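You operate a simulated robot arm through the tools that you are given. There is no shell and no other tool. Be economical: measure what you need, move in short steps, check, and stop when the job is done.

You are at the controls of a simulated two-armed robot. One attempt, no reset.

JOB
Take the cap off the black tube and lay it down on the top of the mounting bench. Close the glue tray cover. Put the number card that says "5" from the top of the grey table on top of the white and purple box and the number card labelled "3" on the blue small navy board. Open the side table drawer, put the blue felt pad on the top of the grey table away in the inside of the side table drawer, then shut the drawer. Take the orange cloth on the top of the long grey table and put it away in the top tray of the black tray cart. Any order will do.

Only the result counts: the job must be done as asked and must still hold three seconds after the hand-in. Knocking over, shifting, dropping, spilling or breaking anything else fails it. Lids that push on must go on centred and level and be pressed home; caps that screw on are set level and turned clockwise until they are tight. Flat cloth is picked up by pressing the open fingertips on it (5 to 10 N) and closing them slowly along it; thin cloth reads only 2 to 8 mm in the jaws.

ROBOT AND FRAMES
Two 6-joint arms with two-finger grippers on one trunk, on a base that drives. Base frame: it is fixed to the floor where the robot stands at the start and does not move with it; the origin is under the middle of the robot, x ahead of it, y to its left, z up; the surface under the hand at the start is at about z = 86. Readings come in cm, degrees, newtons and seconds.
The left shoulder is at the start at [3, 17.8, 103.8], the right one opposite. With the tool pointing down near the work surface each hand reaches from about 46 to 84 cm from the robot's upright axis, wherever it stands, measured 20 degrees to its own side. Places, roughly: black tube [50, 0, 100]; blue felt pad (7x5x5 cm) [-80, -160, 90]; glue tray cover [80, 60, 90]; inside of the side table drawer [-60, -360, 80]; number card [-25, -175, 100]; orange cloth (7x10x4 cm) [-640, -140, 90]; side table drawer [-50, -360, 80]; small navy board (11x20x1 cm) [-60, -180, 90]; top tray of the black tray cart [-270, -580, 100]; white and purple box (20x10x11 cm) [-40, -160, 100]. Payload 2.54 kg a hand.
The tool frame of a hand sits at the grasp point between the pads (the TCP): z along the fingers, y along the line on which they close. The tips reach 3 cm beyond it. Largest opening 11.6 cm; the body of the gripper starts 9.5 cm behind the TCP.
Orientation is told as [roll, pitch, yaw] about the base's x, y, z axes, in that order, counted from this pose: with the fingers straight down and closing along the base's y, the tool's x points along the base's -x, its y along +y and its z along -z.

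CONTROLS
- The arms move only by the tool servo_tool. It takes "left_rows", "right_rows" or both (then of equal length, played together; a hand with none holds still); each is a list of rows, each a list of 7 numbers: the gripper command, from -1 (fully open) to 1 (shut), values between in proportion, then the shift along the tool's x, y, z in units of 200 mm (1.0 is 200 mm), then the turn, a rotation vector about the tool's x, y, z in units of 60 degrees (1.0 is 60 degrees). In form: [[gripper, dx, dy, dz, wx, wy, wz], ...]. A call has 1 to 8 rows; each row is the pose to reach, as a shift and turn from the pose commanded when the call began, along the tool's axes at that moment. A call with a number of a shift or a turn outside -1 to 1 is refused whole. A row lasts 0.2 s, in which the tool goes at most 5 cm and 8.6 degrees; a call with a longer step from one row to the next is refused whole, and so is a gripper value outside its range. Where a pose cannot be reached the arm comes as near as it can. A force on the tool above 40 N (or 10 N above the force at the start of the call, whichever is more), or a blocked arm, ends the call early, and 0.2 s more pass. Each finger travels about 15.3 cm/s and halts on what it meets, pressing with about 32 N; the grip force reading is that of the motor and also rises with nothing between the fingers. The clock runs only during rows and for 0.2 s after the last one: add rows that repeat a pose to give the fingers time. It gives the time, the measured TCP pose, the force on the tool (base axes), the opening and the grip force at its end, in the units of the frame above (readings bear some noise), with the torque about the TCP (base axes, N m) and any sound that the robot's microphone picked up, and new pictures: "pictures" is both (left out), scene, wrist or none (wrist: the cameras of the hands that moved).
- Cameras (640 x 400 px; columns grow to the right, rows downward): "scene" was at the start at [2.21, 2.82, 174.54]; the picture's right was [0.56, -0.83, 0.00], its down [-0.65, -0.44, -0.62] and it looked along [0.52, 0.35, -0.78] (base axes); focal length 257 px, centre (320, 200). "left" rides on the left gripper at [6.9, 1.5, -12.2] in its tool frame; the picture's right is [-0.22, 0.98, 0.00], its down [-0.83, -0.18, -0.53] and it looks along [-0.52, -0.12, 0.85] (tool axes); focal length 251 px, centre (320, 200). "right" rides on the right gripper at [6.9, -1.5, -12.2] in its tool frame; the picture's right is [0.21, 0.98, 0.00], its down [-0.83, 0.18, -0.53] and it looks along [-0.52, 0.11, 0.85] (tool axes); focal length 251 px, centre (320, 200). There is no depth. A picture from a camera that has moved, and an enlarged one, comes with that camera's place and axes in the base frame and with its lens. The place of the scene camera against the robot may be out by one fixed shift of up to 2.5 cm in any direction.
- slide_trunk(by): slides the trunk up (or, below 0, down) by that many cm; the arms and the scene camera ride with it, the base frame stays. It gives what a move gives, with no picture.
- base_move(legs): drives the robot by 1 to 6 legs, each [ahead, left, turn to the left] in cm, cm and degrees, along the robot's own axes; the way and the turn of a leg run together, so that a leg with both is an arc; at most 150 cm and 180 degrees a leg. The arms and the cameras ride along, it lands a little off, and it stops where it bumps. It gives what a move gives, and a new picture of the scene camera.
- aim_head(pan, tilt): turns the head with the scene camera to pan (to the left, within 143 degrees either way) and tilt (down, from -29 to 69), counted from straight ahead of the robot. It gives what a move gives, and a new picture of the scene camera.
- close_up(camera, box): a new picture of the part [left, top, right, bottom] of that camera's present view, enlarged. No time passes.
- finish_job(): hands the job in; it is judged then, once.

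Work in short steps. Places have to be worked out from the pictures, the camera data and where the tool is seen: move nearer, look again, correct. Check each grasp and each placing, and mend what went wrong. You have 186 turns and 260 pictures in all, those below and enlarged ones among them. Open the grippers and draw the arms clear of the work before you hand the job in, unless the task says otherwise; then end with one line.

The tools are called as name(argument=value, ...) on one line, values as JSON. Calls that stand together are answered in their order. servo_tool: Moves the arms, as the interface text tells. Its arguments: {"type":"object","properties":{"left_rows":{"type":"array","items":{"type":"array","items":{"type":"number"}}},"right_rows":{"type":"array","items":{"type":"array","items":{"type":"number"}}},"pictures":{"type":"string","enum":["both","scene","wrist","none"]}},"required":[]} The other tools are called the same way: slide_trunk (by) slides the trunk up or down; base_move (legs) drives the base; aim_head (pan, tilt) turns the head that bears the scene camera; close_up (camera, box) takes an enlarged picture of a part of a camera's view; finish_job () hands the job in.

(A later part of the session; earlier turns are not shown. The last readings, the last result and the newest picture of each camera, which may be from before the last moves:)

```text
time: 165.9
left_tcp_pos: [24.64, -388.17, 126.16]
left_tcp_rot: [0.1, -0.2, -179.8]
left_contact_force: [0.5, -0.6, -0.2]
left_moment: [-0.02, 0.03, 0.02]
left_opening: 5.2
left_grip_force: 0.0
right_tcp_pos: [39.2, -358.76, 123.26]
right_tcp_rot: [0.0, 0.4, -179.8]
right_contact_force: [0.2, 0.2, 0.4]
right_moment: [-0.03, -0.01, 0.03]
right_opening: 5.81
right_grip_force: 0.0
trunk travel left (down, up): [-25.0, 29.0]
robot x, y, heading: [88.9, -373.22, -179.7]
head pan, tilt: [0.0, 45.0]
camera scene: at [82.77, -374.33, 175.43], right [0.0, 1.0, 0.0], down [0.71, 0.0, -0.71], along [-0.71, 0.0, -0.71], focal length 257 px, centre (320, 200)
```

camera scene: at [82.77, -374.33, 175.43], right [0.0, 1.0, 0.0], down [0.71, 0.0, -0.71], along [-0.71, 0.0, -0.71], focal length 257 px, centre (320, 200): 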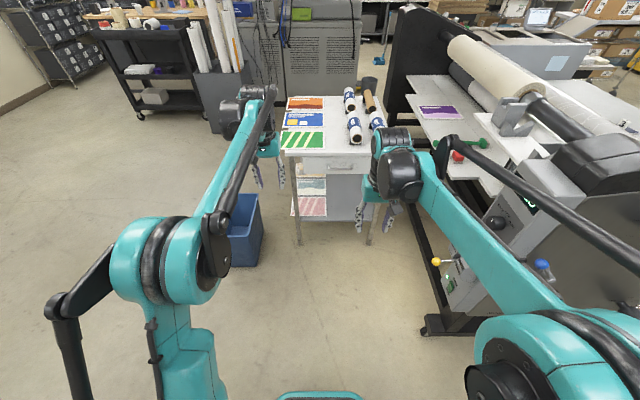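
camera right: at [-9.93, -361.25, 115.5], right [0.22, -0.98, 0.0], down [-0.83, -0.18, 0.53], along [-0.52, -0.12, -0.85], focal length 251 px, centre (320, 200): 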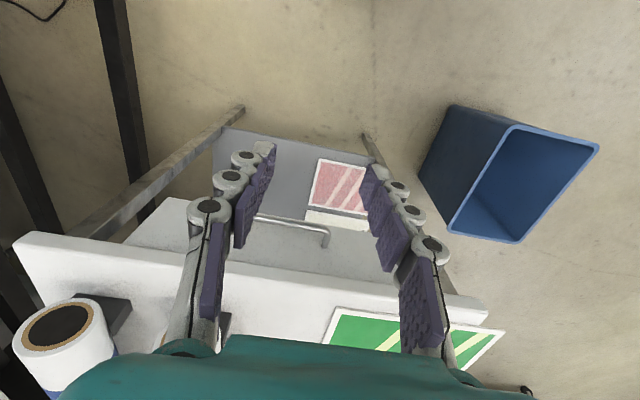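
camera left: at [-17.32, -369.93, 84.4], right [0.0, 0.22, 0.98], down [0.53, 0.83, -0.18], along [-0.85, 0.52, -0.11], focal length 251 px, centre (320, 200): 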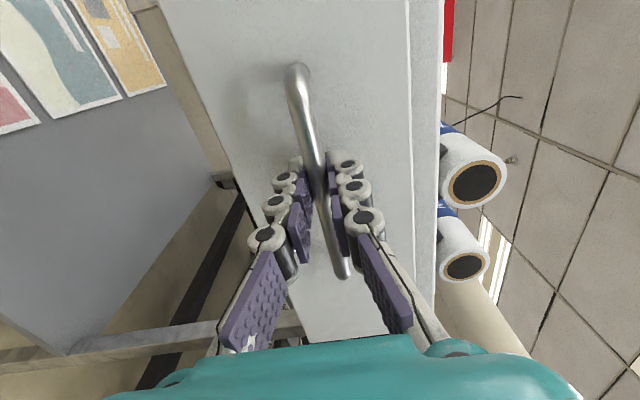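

I'll drive back around the laminator by the same corridor, then head west (-x) along y≈-90.

base_move(legs=[[-25, 0, 0], [0, 0, -90], [140, 0, 0], [140, 0, 0], [0, 0, 90], [150, 0, 0]])

aim_head(pan=0, tilt=20)

```text
time: 195.5
left_tcp_pos: [-102.66, -109.73, 125.84]
left_tcp_rot: [0.1, -0.2, -179.7]
left_contact_force: [-0.1, 0.0, -0.8]
left_moment: [-0.01, 0.0, -0.02]
left_opening: 5.23
left_grip_force: 0.1
right_tcp_pos: [-88.37, -80.35, 123.09]
right_tcp_rot: [0.0, 0.5, -179.7]
right_contact_force: [0.4, 0.3, 1.6]
right_moment: [-0.03, -0.01, 0.02]
right_opening: 5.8
right_grip_force: 0.1
trunk travel left (down, up): [-25.0, 29.0]
robot x, y, heading: [-38.5, -94.34, -179.8]
head pan, tilt: [0.0, 45.0]
camera scene: at [-44.71, -95.71, 175.43], right [-0.01, 1.0, 0.0], down [0.71, 0.0, -0.71], along [-0.71, 0.0, -0.71], focal length 257 px, centre (320, 200)
```

scene: 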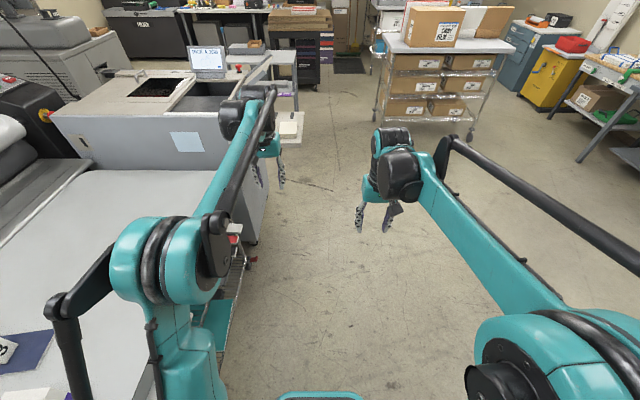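

```text
time: 196.4
left_tcp_pos: [-102.63, -109.6, 125.96]
left_tcp_rot: [0.2, -0.3, -179.7]
left_contact_force: [-0.4, -0.2, 0.4]
left_moment: [0.0, -0.04, -0.03]
left_opening: 5.21
left_grip_force: 0.0
right_tcp_pos: [-88.25, -80.27, 123.3]
right_tcp_rot: [0.0, 0.5, -179.7]
right_contact_force: [0.3, 1.0, -0.4]
right_moment: [-0.04, 0.02, 0.03]
right_opening: 5.79
right_grip_force: 0.0
trunk travel left (down, up): [-25.0, 29.0]
robot x, y, heading: [-38.57, -94.05, -179.6]
head pan, tilt: [0.0, 20.0]
camera scene: at [-45.86, -95.71, 179.29], right [-0.01, 1.0, 0.0], down [0.34, 0.0, -0.94], along [-0.94, -0.01, -0.34], focal length 257 px, centre (320, 200)
```

scene: 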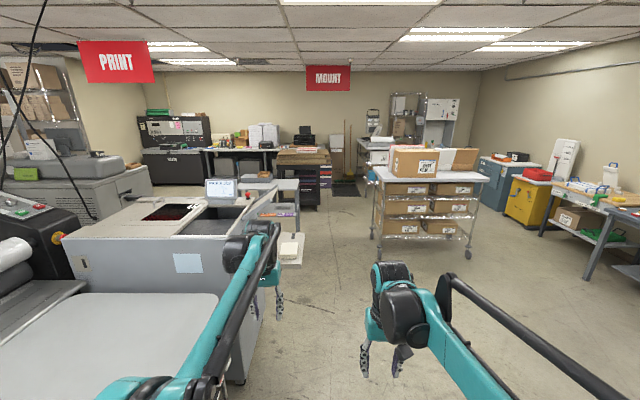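

The long grey table stands at the far wall. I'll enlarge it to find the orange cloth.

close_up(camera="scene", box=[130, 100, 380, 250])

```text
2.56 times, centred on (255, 175) of scene
camera zoom: at [-45.86, -95.71, 179.29], right [-0.01, 1.0, 0.0], down [0.34, 0.0, -0.94], along [-0.94, -0.01, -0.34], focal length 658 px, centre (486, 264)
```

zoom: 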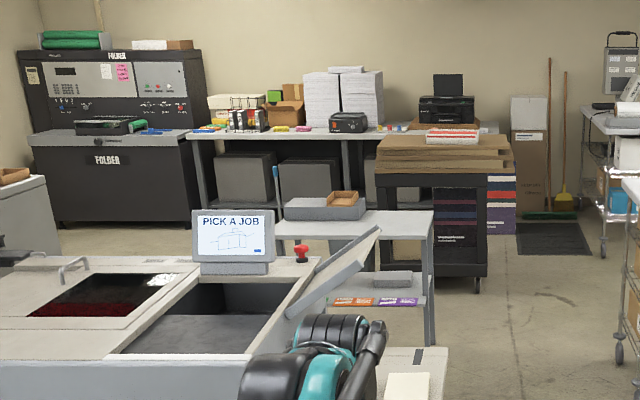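

The table is behind a rack of boards. I'll drive west through the gap near y=-88 and look again.

base_move(legs=[[150, -4, 0], [100, 0, 0]])

```text
refused: leg 1 is longer than a leg can be; nothing moved
```

I'll shorten the first leg.

base_move(legs=[[140, -5, 0], [110, 0, 0]])

close_up(camera="scene", box=[200, 60, 440, 240])

```text
time: 202.1
left_tcp_pos: [-220.62, -107.45, 127.16]
left_tcp_rot: [0.2, -1.3, -178.7]
left_contact_force: [0.4, 0.1, -0.6]
left_moment: [0.01, -0.02, -0.03]
left_opening: 5.2
left_grip_force: 0.1
right_tcp_pos: [-206.69, -77.81, 124.28]
right_tcp_rot: [-0.1, -0.6, -178.6]
right_contact_force: [0.0, 0.3, 0.8]
right_moment: [-0.01, 0.02, 0.01]
right_opening: 5.82
right_grip_force: 0.0
trunk travel left (down, up): [-25.0, 29.0]
robot x, y, heading: [-158.9, -90.58, -178.5]
head pan, tilt: [0.0, 20.0]
stopped in leg 1: the robot was blocked; the commanded pose is now the measured one
camera scene: at [-162.98, -92.37, 179.37], right [-0.02, 1.0, 0.0], down [0.32, 0.01, -0.95], along [-0.95, -0.02, -0.32], focal length 257 px, centre (320, 200)
```

scene: 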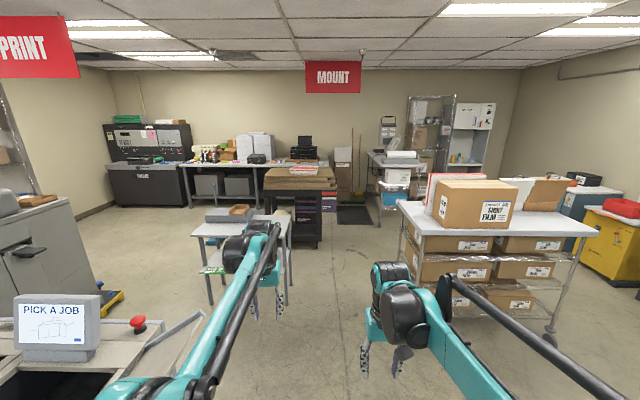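

```text
2.22 times, centred on (320, 150) of scene
camera zoom: at [-162.98, -92.37, 179.37], right [-0.02, 1.0, 0.0], down [0.32, 0.01, -0.95], along [-0.95, -0.02, -0.32], focal length 571 px, centre (320, 311)
```

zoom: 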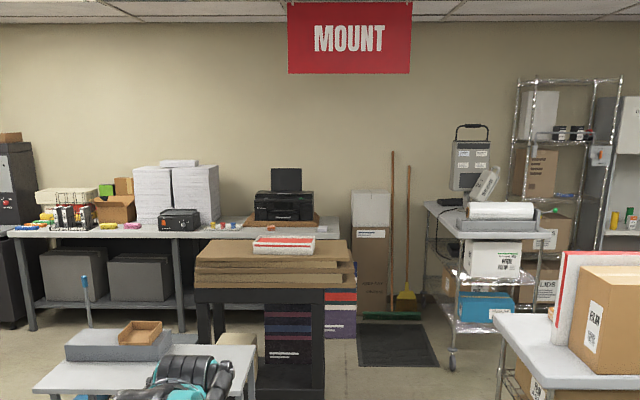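

The robot was blocked by something. I'll look down ahead-left to find it.

aim_head(pan=35, tilt=60)

aim_head(pan=70, tilt=50)

```text
time: 203.1
left_tcp_pos: [-220.5, -107.23, 127.45]
left_tcp_rot: [0.2, -1.5, -178.8]
left_contact_force: [-0.5, -1.5, -0.7]
left_moment: [0.01, 0.0, 0.02]
left_opening: 5.22
left_grip_force: 0.1
right_tcp_pos: [-206.63, -77.65, 124.44]
right_tcp_rot: [-0.1, -0.9, -178.8]
right_contact_force: [1.1, -0.8, -0.7]
right_moment: [0.0, -0.05, 0.01]
right_opening: 5.81
right_grip_force: 0.0
trunk travel left (down, up): [-25.0, 29.0]
robot x, y, heading: [-159.44, -91.06, -178.8]
head pan, tilt: [35.0, 60.0]
camera scene: at [-158.79, -96.11, 173.46], right [-0.59, 0.81, 0.01], down [0.69, 0.51, -0.52], along [-0.42, -0.3, -0.86], focal length 257 px, centre (320, 200)
```

scene: 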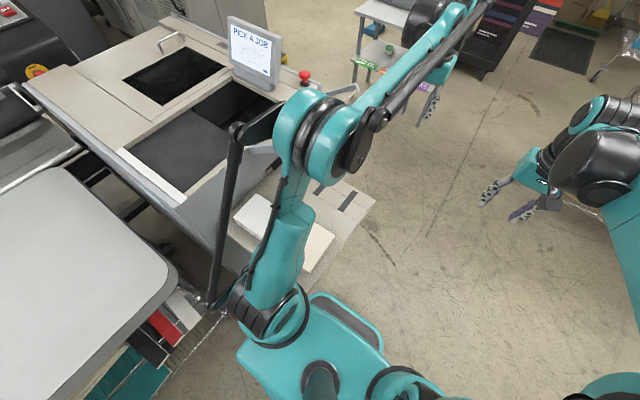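

```text
time: 204.1
left_tcp_pos: [-220.4, -107.23, 127.4]
left_tcp_rot: [0.1, -1.5, -179.0]
left_contact_force: [-0.7, 0.7, 0.2]
left_moment: [-0.01, 0.01, 0.0]
left_opening: 5.22
left_grip_force: 0.1
right_tcp_pos: [-206.49, -77.62, 124.44]
right_tcp_rot: [-0.1, -1.0, -178.8]
right_contact_force: [0.2, -0.3, -0.5]
right_moment: [-0.01, -0.02, 0.01]
right_opening: 5.79
right_grip_force: 0.0
trunk travel left (down, up): [-25.0, 29.0]
robot x, y, heading: [-159.11, -90.51, -179.1]
head pan, tilt: [70.0, 50.0]
camera scene: at [-155.86, -99.46, 174.65], right [-0.95, 0.32, 0.02], down [0.23, 0.73, -0.65], along [-0.23, -0.61, -0.76], focal length 257 px, centre (320, 200)
```

scene: 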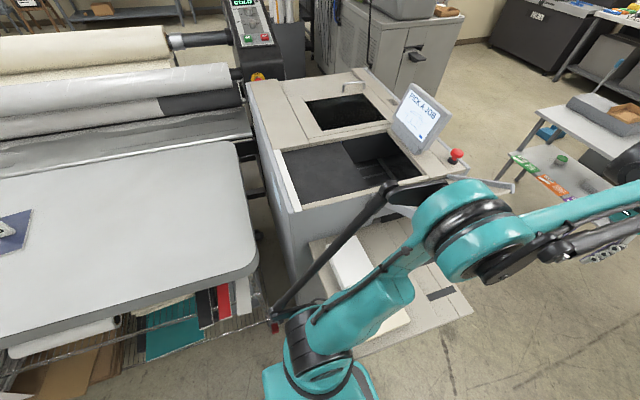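

The base's left side caught the feeder tray of the folding machine. I'll back up, shift right 20 cm and pass it, then move back left before the box cart.

base_move(legs=[[-15, 0, -1], [0, -20, 0], [115, 0, 0], [0, 10, 0]])

aim_head(pan=0, tilt=35)

aim_head(pan=120, tilt=40)

```text
time: 212.9
left_tcp_pos: [-323.42, -96.26, 125.98]
left_tcp_rot: [0.1, -0.1, -179.9]
left_contact_force: [0.2, 0.2, -0.1]
left_moment: [0.03, 0.02, 0.03]
left_opening: 5.24
left_grip_force: 0.1
right_tcp_pos: [-308.88, -66.84, 123.24]
right_tcp_rot: [-0.1, 0.5, -179.8]
right_contact_force: [-0.1, -1.0, -0.7]
right_moment: [0.04, -0.04, 0.03]
right_opening: 5.79
right_grip_force: 0.0
trunk travel left (down, up): [-25.0, 29.0]
robot x, y, heading: [-259.07, -80.74, -179.7]
head pan, tilt: [70.0, 50.0]
camera scene: at [-259.8, -89.69, 174.73], right [-0.94, 0.34, 0.0], down [0.26, 0.72, -0.64], along [-0.22, -0.6, -0.77], focal length 257 px, centre (320, 200)
```

scene: 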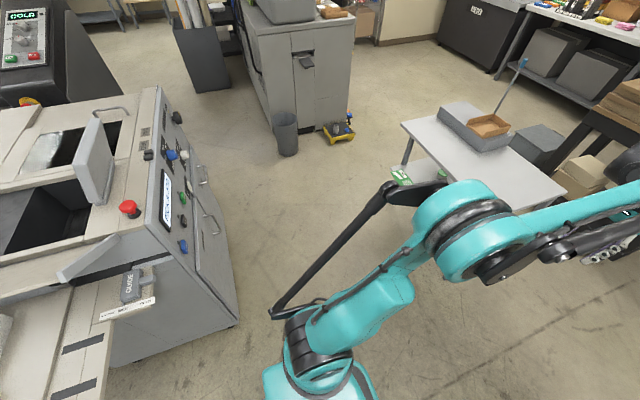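

```text
time: 214.3
left_tcp_pos: [-323.37, -96.07, 126.1]
left_tcp_rot: [0.1, 0.0, -180.0]
left_contact_force: [1.3, -0.4, -0.9]
left_moment: [0.04, 0.0, 0.01]
left_opening: 5.23
left_grip_force: 0.2
right_tcp_pos: [-308.91, -66.8, 123.36]
right_tcp_rot: [-0.2, 0.5, -179.7]
right_contact_force: [-0.4, -0.1, 0.2]
right_moment: [0.01, -0.02, 0.0]
right_opening: 5.81
right_grip_force: 0.2
trunk travel left (down, up): [-25.0, 29.0]
robot x, y, heading: [-259.15, -80.9, -179.7]
head pan, tilt: [0.0, 35.0]
camera scene: at [-266.01, -82.37, 176.91], right [0.0, 1.0, 0.0], down [0.57, 0.0, -0.82], along [-0.82, 0.0, -0.57], focal length 257 px, centre (320, 200)
```

scene: 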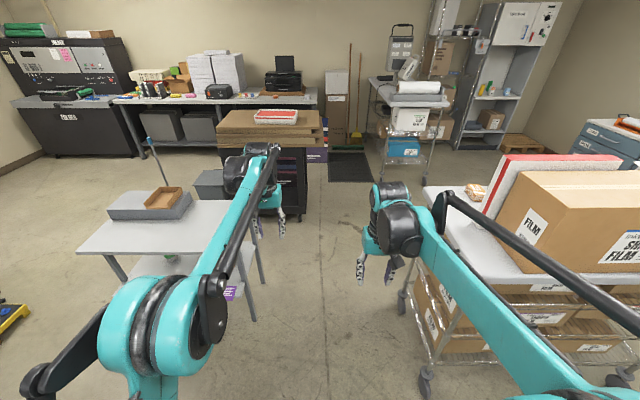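

```text
time: 216.3
left_tcp_pos: [-323.33, -96.15, 125.98]
left_tcp_rot: [0.1, -0.1, -180.0]
left_contact_force: [-0.5, 0.0, -0.1]
left_moment: [0.01, 0.0, 0.0]
left_opening: 5.21
left_grip_force: 0.1
right_tcp_pos: [-308.88, -66.84, 123.23]
right_tcp_rot: [-0.1, 0.4, -179.8]
right_contact_force: [-0.1, -0.1, 0.4]
right_moment: [0.01, 0.01, -0.02]
right_opening: 5.78
right_grip_force: 0.0
trunk travel left (down, up): [-25.0, 29.0]
robot x, y, heading: [-258.89, -80.61, -179.5]
head pan, tilt: [120.0, 40.0]
camera scene: at [-252.93, -89.69, 176.16], right [-0.86, -0.5, 0.0], down [-0.32, 0.56, -0.77], along [0.39, -0.66, -0.64], focal length 257 px, centre (320, 200)
```

scene: 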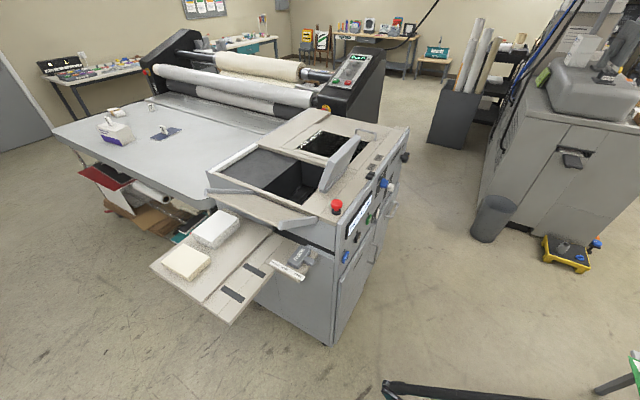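

The feeder tray and its paper stacks are undisturbed. I'll look ahead and enlarge the far table.

aim_head(pan=0, tilt=25)

close_up(camera="scene", box=[100, 80, 400, 260])

close_up(camera="scene", box=[200, 100, 340, 180])

```text
time: 218.3
left_tcp_pos: [-323.24, -96.22, 126.0]
left_tcp_rot: [0.2, -0.1, -179.9]
left_contact_force: [0.6, 0.5, -1.4]
left_moment: [-0.02, 0.0, 0.0]
left_opening: 5.22
left_grip_force: 0.0
right_tcp_pos: [-308.79, -66.71, 123.22]
right_tcp_rot: [0.0, 0.4, -179.8]
right_contact_force: [0.2, -0.5, -0.3]
right_moment: [-0.01, 0.02, 0.0]
right_opening: 5.78
right_grip_force: 0.0
trunk travel left (down, up): [-25.0, 29.0]
robot x, y, heading: [-259.06, -80.98, -179.8]
head pan, tilt: [0.0, 25.0]
camera scene: at [-266.41, -82.37, 178.49], right [0.0, 1.0, 0.0], down [0.42, 0.0, -0.91], along [-0.91, 0.0, -0.42], focal length 257 px, centre (320, 200)
```

scene: 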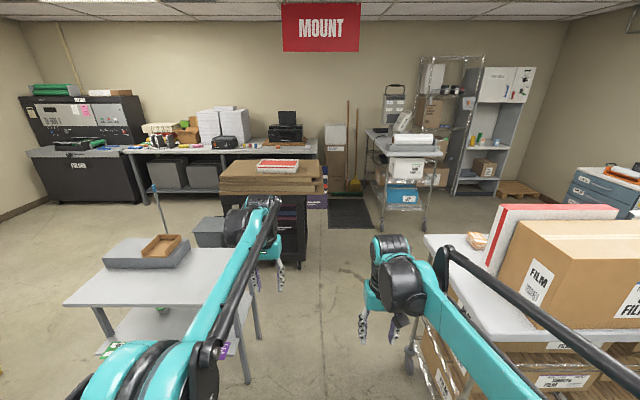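

```text
2.13 times, centred on (250, 170) of scene
camera zoom: at [-266.41, -82.37, 178.49], right [0.0, 1.0, 0.0], down [0.42, 0.0, -0.91], along [-0.91, 0.0, -0.42], focal length 548 px, centre (469, 264)
```

zoom: 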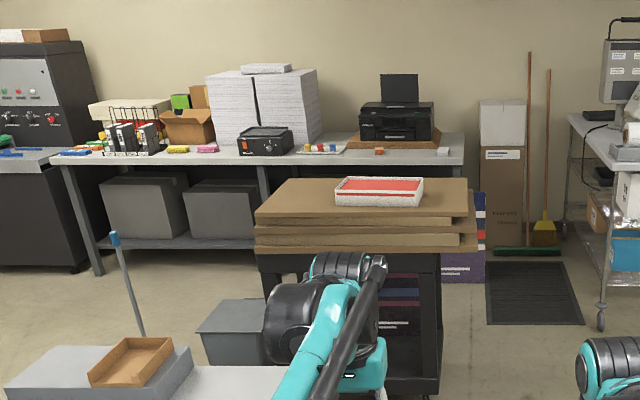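

```text
4.57 times, centred on (270, 140) of scene
camera zoom: at [-266.41, -82.37, 178.49], right [0.0, 1.0, 0.0], down [0.42, 0.0, -0.91], along [-0.91, 0.0, -0.42], focal length 1174 px, centre (549, 474)
```

zoom: 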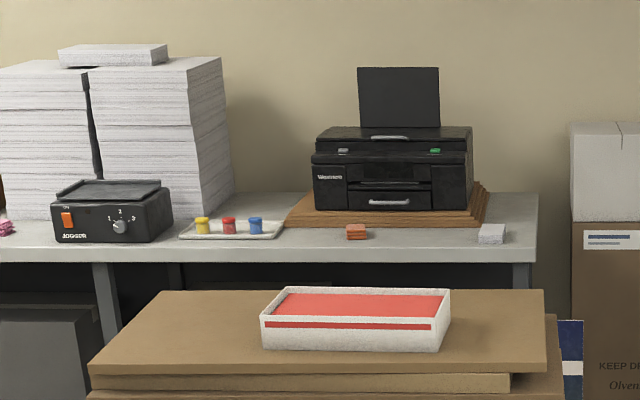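

The orange folded cloth is on the far table at about (-635, -143). I'll approach from the left of the board rack, passing between the small table and the rack while facing -y. I'll raise the trunk first so the arms clear everything.

slide_trunk(by=26)

base_move(legs=[[115, 0, 0]])

aim_head(pan=45, tilt=50)

```text
time: 221.0
left_tcp_pos: [-323.33, -96.22, 152.02]
left_tcp_rot: [0.1, -0.2, -179.9]
left_contact_force: [-0.5, -0.6, -0.1]
left_moment: [0.0, 0.02, 0.0]
left_opening: 5.25
left_grip_force: 0.0
right_tcp_pos: [-308.72, -66.78, 149.16]
right_tcp_rot: [0.0, 0.6, -179.8]
right_contact_force: [0.1, -0.4, 0.8]
right_moment: [-0.02, -0.01, 0.0]
right_opening: 5.81
right_grip_force: 0.0
trunk travel left (down, up): [-51.0, 3.0]
robot x, y, heading: [-258.93, -80.77, -179.9]
head pan, tilt: [0.0, 25.0]
```

```text
time: 226.8
left_tcp_pos: [-438.83, -95.83, 152.03]
left_tcp_rot: [0.0, -0.2, 179.9]
left_contact_force: [0.4, 0.0, 0.5]
left_moment: [0.01, 0.0, -0.02]
left_opening: 5.23
left_grip_force: 0.0
right_tcp_pos: [-424.18, -66.38, 149.36]
right_tcp_rot: [-0.1, 0.6, 179.9]
right_contact_force: [0.4, -0.9, 1.0]
right_moment: [-0.02, 0.01, -0.03]
right_opening: 5.82
right_grip_force: 0.1
trunk travel left (down, up): [-51.0, 3.0]
robot x, y, heading: [-374.84, -80.82, 180.0]
head pan, tilt: [0.0, 25.0]
camera scene: at [-381.82, -82.37, 204.49], right [0.0, 1.0, 0.0], down [0.42, 0.0, -0.91], along [-0.91, 0.0, -0.42], focal length 257 px, centre (320, 200)
```

scene: 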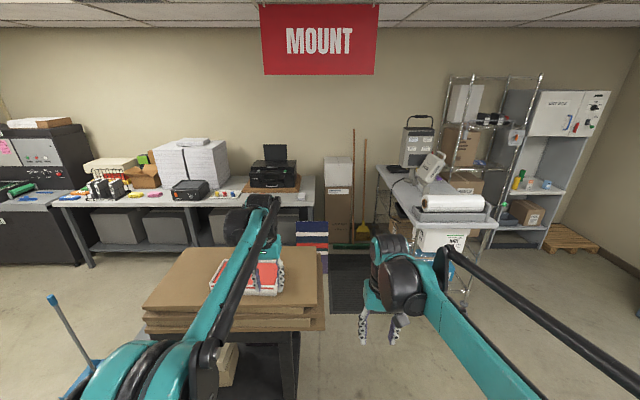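

```text
time: 228.0
left_tcp_pos: [-438.89, -95.88, 151.99]
left_tcp_rot: [0.1, -0.2, 179.8]
left_contact_force: [0.5, -0.3, -0.4]
left_moment: [-0.04, 0.02, 0.03]
left_opening: 5.2
left_grip_force: 0.1
right_tcp_pos: [-424.25, -66.62, 149.27]
right_tcp_rot: [0.0, 0.5, 179.9]
right_contact_force: [0.4, -0.1, 0.7]
right_moment: [-0.03, -0.03, 0.02]
right_opening: 5.8
right_grip_force: 0.1
trunk travel left (down, up): [-51.0, 3.0]
robot x, y, heading: [-374.69, -80.78, 180.1]
head pan, tilt: [45.0, 50.0]
camera scene: at [-378.11, -87.82, 200.74], right [-0.7, 0.71, 0.0], down [0.54, 0.54, -0.64], along [-0.46, -0.45, -0.77], focal length 257 px, centre (320, 200)
```

scene: 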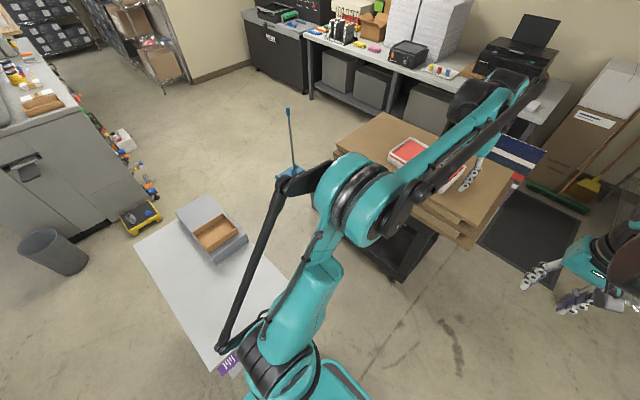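

I can see the passage. The small table's back edge is at x≈-403 and the rack's boards at x≈-468, and a broom stands near (-496, -257). I'll go through at x≈-437 facing -y, then west along y≈-310.

base_move(legs=[[62, 0, 0], [0, 0, 90], [120, 0, 0], [109, 0, 0]])

aim_head(pan=-60, tilt=45)

```text
time: 246.0
left_tcp_pos: [-427.3, -372.9, 152.08]
left_tcp_rot: [0.1, -0.2, -91.7]
left_contact_force: [0.1, 0.2, -0.5]
left_moment: [-0.05, 0.03, 0.04]
left_opening: 5.22
left_grip_force: 0.0
right_tcp_pos: [-456.18, -357.4, 149.2]
right_tcp_rot: [-0.1, 0.5, -91.6]
right_contact_force: [0.2, 0.6, -0.2]
right_moment: [-0.01, 0.0, 0.01]
right_opening: 5.78
right_grip_force: 0.0
trunk travel left (down, up): [-51.0, 3.0]
robot x, y, heading: [-440.65, -308.51, -91.5]
head pan, tilt: [45.0, 50.0]
camera scene: at [-436.13, -312.14, 200.74], right [-0.73, -0.69, 0.0], down [-0.53, 0.56, -0.64], along [0.44, -0.47, -0.77], focal length 257 px, centre (320, 200)
```

scene: 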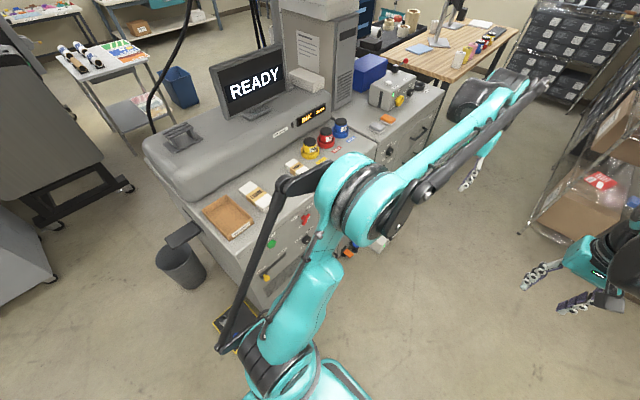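

```text
time: 247.8
left_tcp_pos: [-427.18, -372.71, 152.11]
left_tcp_rot: [0.1, -0.1, -91.7]
left_contact_force: [0.6, 0.1, -0.2]
left_moment: [0.01, 0.01, -0.01]
left_opening: 5.2
left_grip_force: 0.1
right_tcp_pos: [-456.09, -357.38, 149.15]
right_tcp_rot: [-0.1, 0.6, -91.5]
right_contact_force: [-0.2, -0.4, 0.1]
right_moment: [-0.01, 0.01, -0.03]
right_opening: 5.8
right_grip_force: 0.1
trunk travel left (down, up): [-51.0, 3.0]
robot x, y, heading: [-440.42, -308.17, -91.6]
head pan, tilt: [-60.0, 45.0]
camera scene: at [-448.57, -310.48, 201.43], right [-0.48, 0.88, 0.0], down [0.62, 0.34, -0.71], along [-0.62, -0.34, -0.71], focal length 257 px, centre (320, 200)
```

scene: 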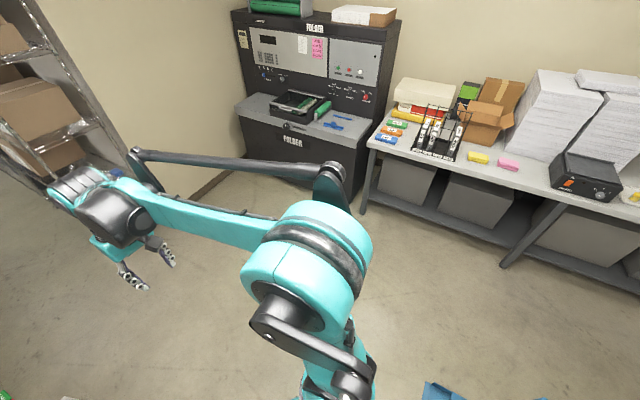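

I'll pull the left hand in so it clears the paper stacks, then turn to face -x and drive toward the table.

servo_tool(left_rows=[[0, 0.2, 0.1, 0, 0, 0, 0], [0, 0.4, 0.2, 0, 0, 0, 0], [0, 0.6, 0.3, 0, 0, 0, 0], [0, 0.8, 0.4, 0, 0, 0, 0], [0, 0.95, 0.5, 0, 0, 0, 0]], pictures="none")

base_move(legs=[[0, 0, -88.5], [126, 0, 0], [0, -60, 0]])

aim_head(pan=-45, tilt=45)

```text
time: 249.1
left_tcp_pos: [-416.64, -353.93, 151.9]
left_tcp_rot: [0.0, -0.3, -91.7]
left_contact_force: [-0.3, 0.2, -0.4]
left_moment: [0.0, 0.04, 0.0]
left_opening: 5.78
left_grip_force: 0.1
right_tcp_pos: [-456.06, -357.23, 149.32]
right_tcp_rot: [-0.1, 0.5, -91.6]
right_contact_force: [0.1, 1.4, -0.1]
right_moment: [-0.02, -0.01, 0.0]
right_opening: 5.81
right_grip_force: 0.1
trunk travel left (down, up): [-51.0, 3.0]
robot x, y, heading: [-440.63, -308.05, -91.6]
head pan, tilt: [-60.0, 45.0]
```

```text
time: 262.2
left_tcp_pos: [-611.59, -272.43, 151.76]
left_tcp_rot: [0.1, -0.2, 179.5]
left_contact_force: [0.3, -0.4, -0.7]
left_moment: [-0.01, 0.0, 0.04]
left_opening: 5.81
left_grip_force: 0.0
right_tcp_pos: [-615.65, -233.1, 149.35]
right_tcp_rot: [-0.1, 0.5, 179.7]
right_contact_force: [0.7, -0.4, 0.2]
right_moment: [0.04, 0.01, 0.01]
right_opening: 5.8
right_grip_force: 0.1
trunk travel left (down, up): [-51.0, 3.0]
robot x, y, heading: [-566.4, -247.36, 179.7]
head pan, tilt: [-60.0, 45.0]
camera scene: at [-568.31, -241.95, 201.43], right [0.87, 0.5, 0.0], down [0.35, -0.61, -0.71], along [-0.35, 0.61, -0.71], focal length 257 px, centre (320, 200)
```

scene: 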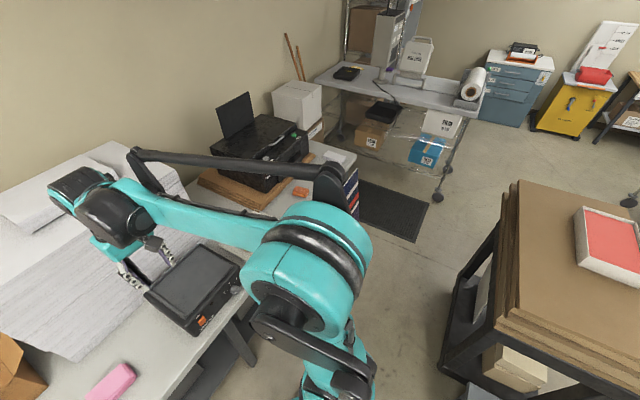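

```text
time: 262.9
left_tcp_pos: [-611.52, -272.32, 151.83]
left_tcp_rot: [0.2, -0.1, 179.5]
left_contact_force: [-0.2, 0.0, -0.4]
left_moment: [0.04, 0.01, -0.03]
left_opening: 5.79
left_grip_force: 0.1
right_tcp_pos: [-615.61, -232.92, 149.08]
right_tcp_rot: [0.0, 0.4, 179.7]
right_contact_force: [0.7, -0.6, -1.7]
right_moment: [-0.05, -0.03, 0.0]
right_opening: 5.79
right_grip_force: 0.1
trunk travel left (down, up): [-51.0, 3.0]
robot x, y, heading: [-566.28, -247.68, 179.9]
head pan, tilt: [-45.0, 45.0]
camera scene: at [-569.99, -243.04, 201.43], right [0.71, 0.7, 0.0], down [0.5, -0.5, -0.71], along [-0.5, 0.5, -0.71], focal length 257 px, centre (320, 200)
```

scene: 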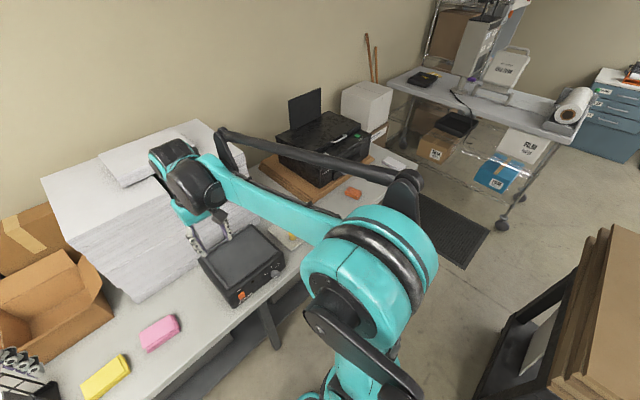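

The path is clear. I'll slide right to y≈-190 and go 8 cm nearer the table, which puts the cloth ahead-right of the robot.

base_move(legs=[[0, -56, 0], [8, 0, 0]])

close_up(camera="right", box=[0, 0, 640, 400])

```text
time: 266.8
left_tcp_pos: [-618.87, -215.83, 152.17]
left_tcp_rot: [0.1, -0.2, 179.5]
left_contact_force: [0.5, 0.2, 0.4]
left_moment: [-0.02, 0.03, 0.01]
left_opening: 5.79
left_grip_force: 0.1
right_tcp_pos: [-622.94, -176.52, 149.48]
right_tcp_rot: [0.0, 0.4, 179.5]
right_contact_force: [0.5, -1.4, -0.3]
right_moment: [-0.01, -0.01, -0.02]
right_opening: 5.82
right_grip_force: 0.1
trunk travel left (down, up): [-51.0, 3.0]
robot x, y, heading: [-573.76, -191.04, 179.4]
head pan, tilt: [-45.0, 45.0]
camera scene: at [-577.05, -186.75, 201.43], right [0.71, 0.7, 0.0], down [0.49, -0.5, -0.71], along [-0.5, 0.5, -0.71], focal length 257 px, centre (320, 200)
```

scene: 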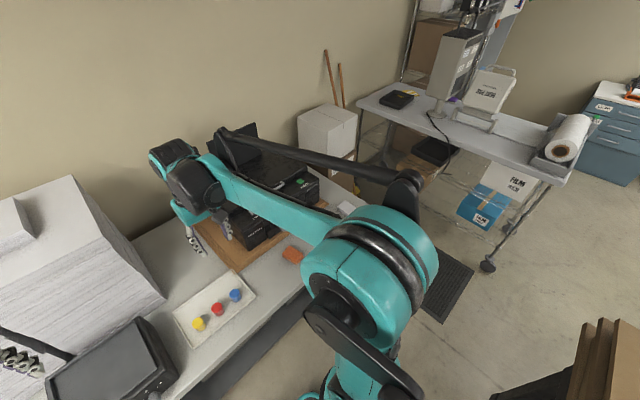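

```text
1.00 times, centred on (320, 200) of right (not enlarged: the box is as wide or as high as the picture)
camera zoom: at [-615.96, -174.85, 161.52], right [0.21, -0.98, 0.0], down [-0.83, -0.18, 0.53], along [-0.52, -0.11, -0.85], focal length 251 px, centre (320, 200)
```

zoom: 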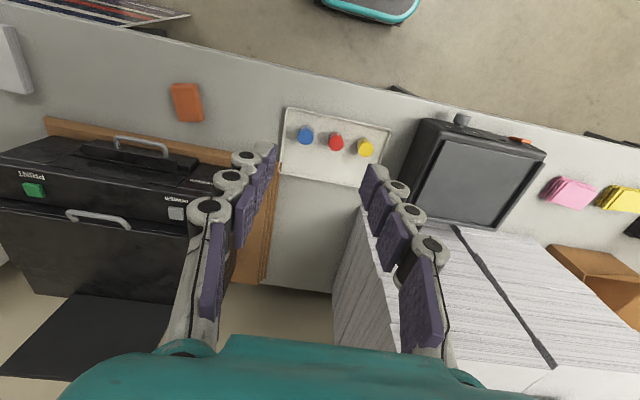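

The cloth is at about (-636, -144), about 7 cm wide along y. I'll lower the trunk and move the right hand toward it.

slide_trunk(by=-26)

servo_tool(right_rows=[[-0.3, -0.05, -0.2, 0, 0, 0, 0], [-0.6, -0.1, -0.4, 0, 0, 0, 0], [-0.8, -0.15, -0.6, 0, 0, 0, 0], [-0.8, -0.2, -0.8, 0, 0, 0, 0], [-0.8, -0.3, -1.0, 0, 0, 0, 0], [-0.8, -0.45, -1.0, 0, 0, 0, 0]], pictures="wrist")

```text
time: 269.5
left_tcp_pos: [-619.06, -215.79, 125.9]
left_tcp_rot: [0.2, -0.1, 179.5]
left_contact_force: [-0.1, 0.2, 0.7]
left_moment: [-0.02, 0.0, -0.02]
left_opening: 5.79
left_grip_force: 0.0
right_tcp_pos: [-623.16, -176.35, 123.32]
right_tcp_rot: [-0.1, 0.6, 179.6]
right_contact_force: [0.8, 0.6, -0.3]
right_moment: [0.02, -0.01, -0.03]
right_opening: 5.8
right_grip_force: 0.1
trunk travel left (down, up): [-25.0, 29.0]
robot x, y, heading: [-573.57, -191.2, 179.6]
head pan, tilt: [-45.0, 45.0]
```

```text
time: 270.9
left_tcp_pos: [-619.32, -215.88, 125.81]
left_tcp_rot: [0.2, -0.1, 179.6]
left_contact_force: [-0.5, 0.0, 0.7]
left_moment: [0.03, -0.04, -0.02]
left_opening: 5.78
left_grip_force: 0.1
right_tcp_pos: [-632.15, -156.44, 123.06]
right_tcp_rot: [-0.1, 0.6, 179.5]
right_contact_force: [-0.3, 0.0, 0.9]
right_moment: [0.0, -0.07, -0.01]
right_opening: 10.42
right_grip_force: 0.0
trunk travel left (down, up): [-25.0, 29.0]
robot x, y, heading: [-573.68, -191.02, 179.4]
head pan, tilt: [-45.0, 45.0]
camera right: at [-625.21, -154.77, 135.32], right [0.21, -0.98, 0.0], down [-0.83, -0.18, 0.53], along [-0.51, -0.11, -0.85], focal length 251 px, centre (320, 200)
```

right: 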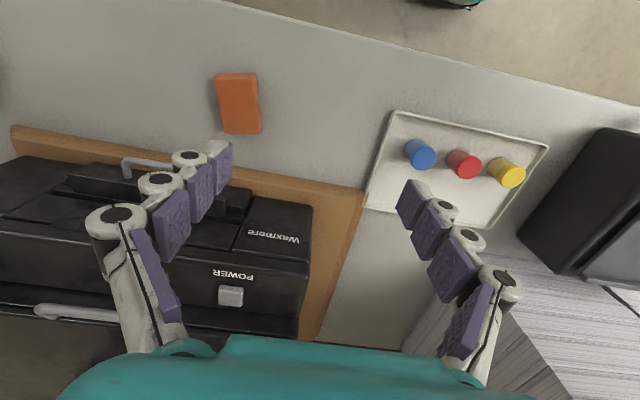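

The cloth measures about 9.4 × 6.5 cm, centred at (-636, -143.5) and turned about 6°. I'll move above it and descend partway.

servo_tool(right_rows=[[-0.8, -0.05, -0.2, 0, 0, 0, -0.05], [-0.8, -0.1, -0.42, 0, 0, 0, -0.1], [-0.8, -0.2, -0.64, 0, 0, 0, -0.1], [-0.8, -0.2, -0.64, 0.22, 0, 0, -0.1], [-0.8, -0.2, -0.64, 0.44, 0, 0, -0.1], [-0.8, -0.2, -0.64, 0.66, 0, 0, -0.1], [-0.8, -0.2, -0.64, 0.88, 0, 0, -0.1]], pictures="wrist")

```text
time: 272.5
left_tcp_pos: [-619.09, -215.87, 125.9]
left_tcp_rot: [0.1, -0.1, 179.4]
left_contact_force: [-0.4, 0.5, -0.3]
left_moment: [-0.01, 0.0, -0.01]
left_opening: 5.8
left_grip_force: 0.1
right_tcp_pos: [-635.77, -143.68, 105.46]
right_tcp_rot: [0.0, 0.6, -174.5]
right_contact_force: [-0.6, 0.5, 0.7]
right_moment: [0.0, -0.01, 0.01]
right_opening: 10.39
right_grip_force: 0.0
trunk travel left (down, up): [-25.0, 29.0]
robot x, y, heading: [-573.69, -190.83, 179.4]
head pan, tilt: [-45.0, 45.0]
camera right: at [-629.07, -141.26, 117.69], right [0.31, -0.95, 0.0], down [-0.81, -0.26, 0.53], along [-0.5, -0.16, -0.85], focal length 251 px, centre (320, 200)
```

right: 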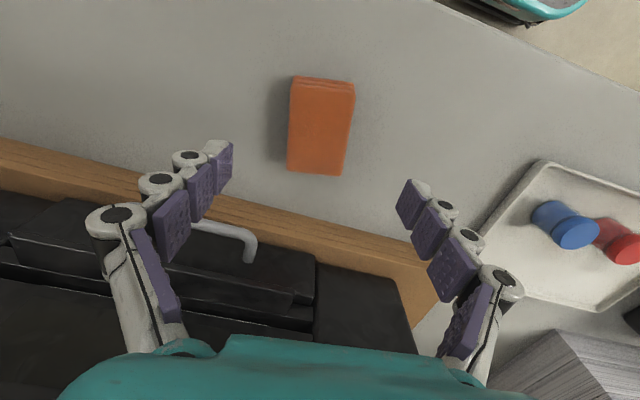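

The cloth is centred between the fingers. I'll go down slowly until the tips touch the table.

servo_tool(right_rows=[[-0.8, 0, 0, 0.22, 0, 0, 0], [-0.8, 0, 0, 0.44, 0, 0, 0], [-0.8, 0, 0, 0.54, 0, 0, 0], [-0.8, 0, 0, 0.57, 0, 0, 0], [-0.8, 0, 0, 0.6, 0, 0, 0], [-0.8, 0, 0, 0.63, 0, 0, 0]], pictures="wrist")

```text
time: 273.9
left_tcp_pos: [-619.17, -215.72, 125.94]
left_tcp_rot: [0.2, -0.1, 179.4]
left_contact_force: [0.5, -0.3, 0.2]
left_moment: [0.01, 0.01, -0.06]
left_opening: 5.81
left_grip_force: 0.1
right_tcp_pos: [-635.64, -143.58, 93.08]
right_tcp_rot: [-0.1, 0.5, -174.4]
right_contact_force: [0.5, -0.5, -0.9]
right_moment: [-0.04, 0.02, -0.02]
right_opening: 10.44
right_grip_force: 0.0
trunk travel left (down, up): [-25.0, 29.0]
robot x, y, heading: [-573.72, -190.98, 179.5]
head pan, tilt: [-45.0, 45.0]
camera right: at [-628.91, -141.26, 105.13], right [0.31, -0.95, 0.0], down [-0.81, -0.26, 0.53], along [-0.5, -0.16, -0.85], focal length 251 px, centre (320, 200)
```

right: 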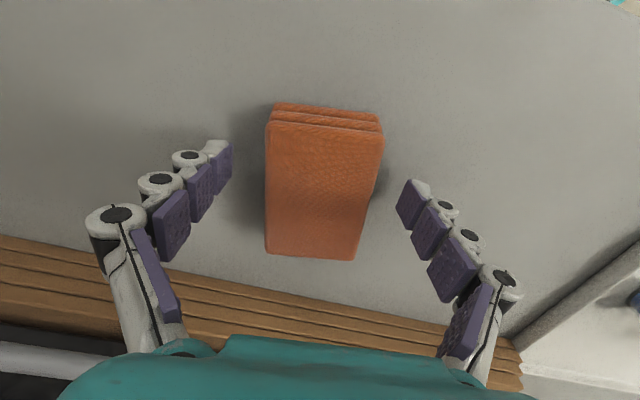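

The folded cloth's top is just above tip level. I'll go down another 1–2 cm, watching for contact.

servo_tool(right_rows=[[-0.8, 0, 0, 0.03, 0, 0, 0], [-0.8, 0, 0, 0.06, 0, 0, 0], [-0.8, 0, 0, 0.08, 0, 0, 0], [-0.8, 0, 0, 0.1, 0, 0, 0], [-0.8, 0, 0, 0.12, 0, 0, 0], [-0.8, 0, 0, 0.135, 0, 0, 0]], pictures="none")

```text
time: 275.0
left_tcp_pos: [-618.45, -216.5, 126.17]
left_tcp_rot: [-0.1, -0.5, 179.4]
left_contact_force: [0.2, 0.3, -0.8]
left_moment: [0.0, 0.03, 0.02]
left_opening: 5.81
left_grip_force: 0.0
right_tcp_pos: [-635.55, -144.16, 92.07]
right_tcp_rot: [-0.2, 0.1, -174.4]
right_contact_force: [-13.0, -7.7, 75.5]
right_moment: [-1.37, 0.12, -1.11]
right_opening: 9.25
right_grip_force: 43.9
trunk travel left (down, up): [-25.0, 29.0]
robot x, y, heading: [-573.58, -190.96, 179.5]
head pan, tilt: [-45.0, 45.0]
stopped in row 5 (right hand): the force on the tool passed its limit at 49 N (the readings are from after the stop); the commanded pose is now the measured one
```

The tips touched the table (z≈89). I'll ease up 0.6 cm and close slowly on the cloth.

servo_tool(right_rows=[[-0.8, 0, 0, -0.035, 0, 0, 0], [-0.6, 0, 0, -0.035, 0, 0, 0], [-0.4, 0, 0, -0.035, 0, 0, 0], [-0.2, 0, 0, -0.035, 0, 0, 0], [0, 0, 0, -0.035, 0, 0, 0], [0.3, 0, 0, -0.035, 0, 0, 0], [0.5, 0, 0, -0.035, 0, 0, 0], [0.5, 0, 0, -0.035, 0, 0, 0]], pictures="wrist")

```text
time: 276.3
left_tcp_pos: [-618.36, -216.38, 126.19]
left_tcp_rot: [-0.1, -0.5, 179.5]
left_contact_force: [0.4, 0.3, 0.6]
left_moment: [-0.09, 0.01, 0.01]
left_opening: 5.79
left_grip_force: 0.1
right_tcp_pos: [-635.55, -144.55, 92.8]
right_tcp_rot: [0.4, 0.2, -174.0]
right_contact_force: [9.1, -18.3, 64.6]
right_moment: [-0.48, -0.54, -0.5]
right_opening: 6.23
right_grip_force: 31.7
trunk travel left (down, up): [-25.0, 29.0]
robot x, y, heading: [-573.57, -191.28, 179.7]
head pan, tilt: [-45.0, 45.0]
stopped in row 6 (right hand): the force on the tool passed its limit at 92 N (the readings are from after the stop); the commanded pose is now the measured one
camera right: at [-628.69, -142.18, 104.85], right [0.32, -0.95, 0.01], down [-0.8, -0.26, 0.53], along [-0.5, -0.17, -0.85], focal length 251 px, centre (320, 200)
```

right: 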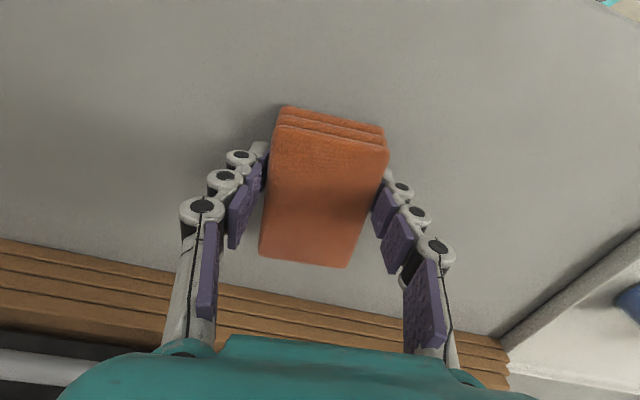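

The cloth is gripped at 6.2 cm and the tips are pressing the table. I'll close a bit more while lifting.

servo_tool(right_rows=[[0.4, 0, 0, -0.02, 0, 0, 0], [0.5, 0, 0, -0.05, 0, 0, 0], [0.5, 0, 0, -0.15, 0, 0, 0], [0.5, 0, 0, -0.3, 0, 0, 0], [0.5, 0, 0, -0.5, 0, 0, 0]], pictures="wrist")

```text
time: 277.5
left_tcp_pos: [-618.93, -216.14, 125.82]
left_tcp_rot: [0.2, -0.2, 179.5]
left_contact_force: [0.1, 0.0, -0.5]
left_moment: [0.0, -0.02, 0.02]
left_opening: 5.79
left_grip_force: 0.1
right_tcp_pos: [-635.97, -143.89, 101.93]
right_tcp_rot: [0.3, 0.3, -173.9]
right_contact_force: [-0.6, 0.1, -0.6]
right_moment: [-0.02, -0.02, 0.0]
right_opening: 6.07
right_grip_force: 31.9
trunk travel left (down, up): [-25.0, 29.0]
robot x, y, heading: [-573.59, -191.11, 179.3]
head pan, tilt: [-45.0, 45.0]
camera right: at [-629.21, -141.59, 114.11], right [0.31, -0.95, 0.01], down [-0.81, -0.26, 0.53], along [-0.5, -0.17, -0.85], focal length 251 px, centre (320, 200)
```

right: 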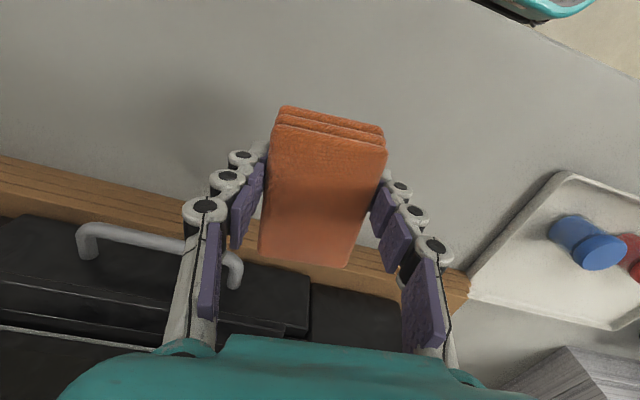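

The cloth is up. I'll lift higher and pull the hand in toward the robot.

servo_tool(right_rows=[[0.5, 0, 0, -0.2, 0, 0, 0], [0.5, 0, 0, -0.4, 0, 0, 0], [0.5, 0, 0, -0.6, 0, 0, 0], [0.5, 0, 0, -0.8, 0, 0, 0], [0.5, 0.15, 0.15, -1, 0, 0, 0], [0.5, 0.3, 0.3, -1, 0, 0, 0.05], [0.5, 0.4, 0.5, -1, 0, 0, 0.1], [0.5, 0.45, 0.7, -1, 0, 0, 0.1]], pictures="none")

slide_trunk(by=24)

base_move(legs=[[-6, 0, 0], [0, 118, 0], [-115, 0, 0], [0, 0, 90]])

aim_head(pan=0, tilt=35)

aim_head(pan=40, tilt=35)

```text
refused: row 5 steps farther than a row can; nothing moved
```

```text
time: 280.0
left_tcp_pos: [-618.99, -215.87, 149.9]
left_tcp_rot: [0.0, -0.2, 179.7]
left_contact_force: [0.1, -0.1, -0.1]
left_moment: [-0.03, 0.02, -0.01]
left_opening: 5.81
left_grip_force: 0.0
right_tcp_pos: [-636.18, -143.91, 125.74]
right_tcp_rot: [0.3, 0.5, -174.0]
right_contact_force: [0.8, -0.2, -1.0]
right_moment: [-0.01, -0.02, 0.0]
right_opening: 6.1
right_grip_force: 31.7
trunk travel left (down, up): [-49.0, 5.0]
robot x, y, heading: [-573.38, -191.18, 179.7]
head pan, tilt: [-45.0, 45.0]
```

```text
time: 295.8
left_tcp_pos: [-427.17, -354.23, 149.83]
left_tcp_rot: [0.1, -0.1, -90.1]
left_contact_force: [0.2, 0.6, 0.5]
left_moment: [0.01, 0.0, -0.04]
left_opening: 5.77
left_grip_force: 0.1
right_tcp_pos: [-499.12, -371.71, 125.95]
right_tcp_rot: [0.4, 0.4, -83.6]
right_contact_force: [0.0, 0.8, -0.4]
right_moment: [-0.01, -0.01, -0.01]
right_opening: 6.07
right_grip_force: 32.4
trunk travel left (down, up): [-49.0, 5.0]
robot x, y, heading: [-452.23, -309.24, -90.0]
head pan, tilt: [-45.0, 45.0]
camera scene: at [-459.19, -313.25, 199.43], right [-0.71, 0.71, 0.0], down [0.5, 0.5, -0.71], along [-0.5, -0.5, -0.71], focal length 257 px, centre (320, 200)
```

scene: 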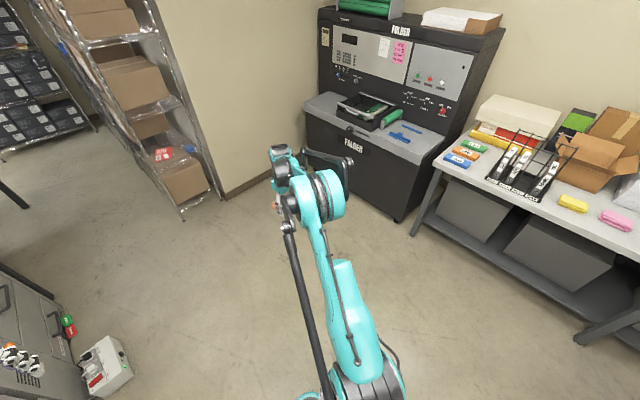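

```text
time: 296.9
left_tcp_pos: [-427.32, -354.33, 149.86]
left_tcp_rot: [0.1, -0.1, -90.1]
left_contact_force: [-0.1, 0.3, -1.2]
left_moment: [-0.03, 0.04, -0.03]
left_opening: 5.79
left_grip_force: 0.0
right_tcp_pos: [-499.08, -371.79, 125.77]
right_tcp_rot: [0.3, 0.3, -83.6]
right_contact_force: [-0.7, 0.5, -0.2]
right_moment: [-0.01, -0.01, -0.04]
right_opening: 6.05
right_grip_force: 32.3
trunk travel left (down, up): [-49.0, 5.0]
robot x, y, heading: [-452.26, -308.96, -89.9]
head pan, tilt: [0.0, 35.0]
camera scene: at [-453.44, -316.31, 200.91], right [-1.0, 0.0, 0.0], down [0.0, 0.57, -0.82], along [0.0, -0.82, -0.57], focal length 257 px, centre (320, 200)
```

scene: 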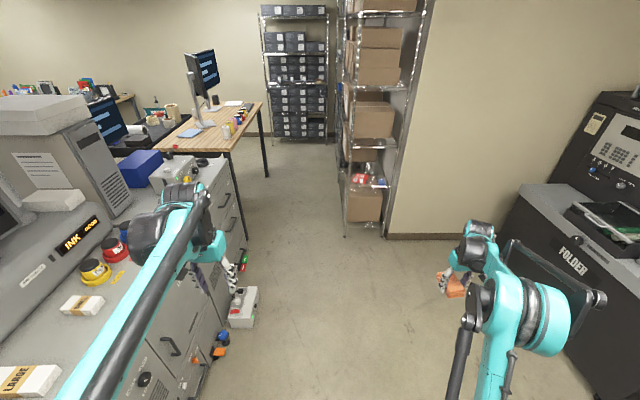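

```text
time: 298.0
left_tcp_pos: [-427.16, -354.31, 149.8]
left_tcp_rot: [0.1, -0.1, -90.0]
left_contact_force: [-0.2, 0.4, 0.5]
left_moment: [0.0, -0.01, -0.01]
left_opening: 5.8
left_grip_force: 0.0
right_tcp_pos: [-499.11, -371.79, 125.94]
right_tcp_rot: [0.3, 0.4, -83.5]
right_contact_force: [0.5, 0.1, -0.6]
right_moment: [-0.02, 0.0, 0.01]
right_opening: 6.08
right_grip_force: 31.9
trunk travel left (down, up): [-49.0, 5.0]
robot x, y, heading: [-452.3, -308.96, -89.7]
head pan, tilt: [40.0, 35.0]
camera scene: at [-447.78, -314.25, 200.91], right [-0.77, -0.64, 0.0], down [-0.37, 0.44, -0.82], along [0.53, -0.63, -0.57], focal length 257 px, centre (320, 200)
```

scene: 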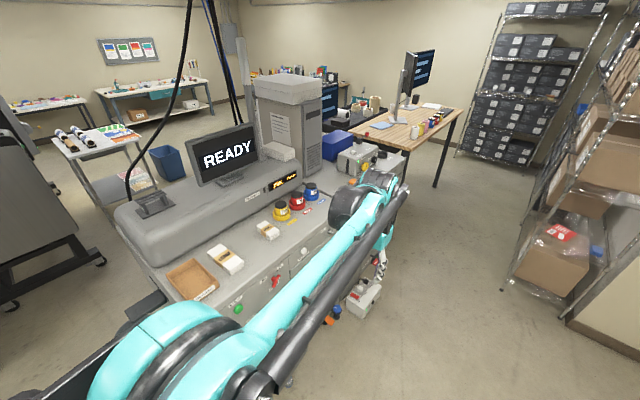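

The retract rows were refused, but the drive went cleanly with the cloth still held (6.07 cm). I'll pull the right hand in now, before passing the wire shelf.

servo_tool(right_rows=[[0.5, 0.05, 0.2, 0, 0, 0, 0], [0.5, 0.15, 0.4, 0, 0, 0, 0.03], [0.5, 0.25, 0.6, 0, 0, 0, 0.06], [0.5, 0.35, 0.8, 0, 0, 0, 0.1], [0.5, 0.45, 1.0, 0, 0, 0, 0.1]], pictures="wrist")

```text
time: 299.2
left_tcp_pos: [-427.14, -354.17, 149.95]
left_tcp_rot: [0.1, -0.2, -90.1]
left_contact_force: [0.5, 0.7, 0.7]
left_moment: [-0.06, 0.03, -0.01]
left_opening: 5.8
left_grip_force: 0.1
right_tcp_pos: [-480.08, -360.41, 126.24]
right_tcp_rot: [0.2, 0.4, -89.7]
right_contact_force: [0.9, 0.1, -0.7]
right_moment: [-0.05, 0.0, -0.03]
right_opening: 6.08
right_grip_force: 32.0
trunk travel left (down, up): [-49.0, 5.0]
robot x, y, heading: [-452.24, -308.98, -90.1]
head pan, tilt: [40.0, 35.0]
camera right: at [-481.56, -353.47, 138.35], right [0.98, 0.22, 0.01], down [0.18, -0.83, 0.53], along [0.12, -0.52, -0.85], focal length 251 px, centre (320, 200)
```

right: 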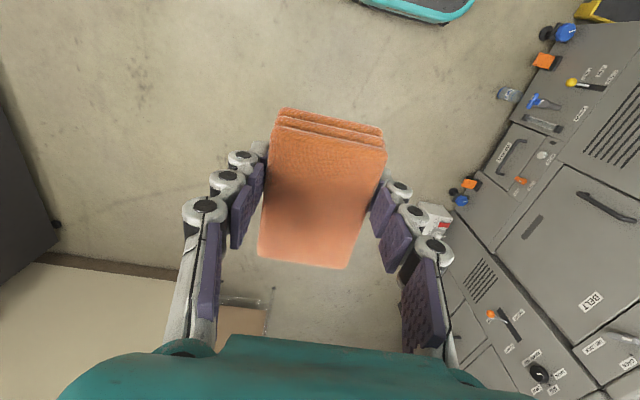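

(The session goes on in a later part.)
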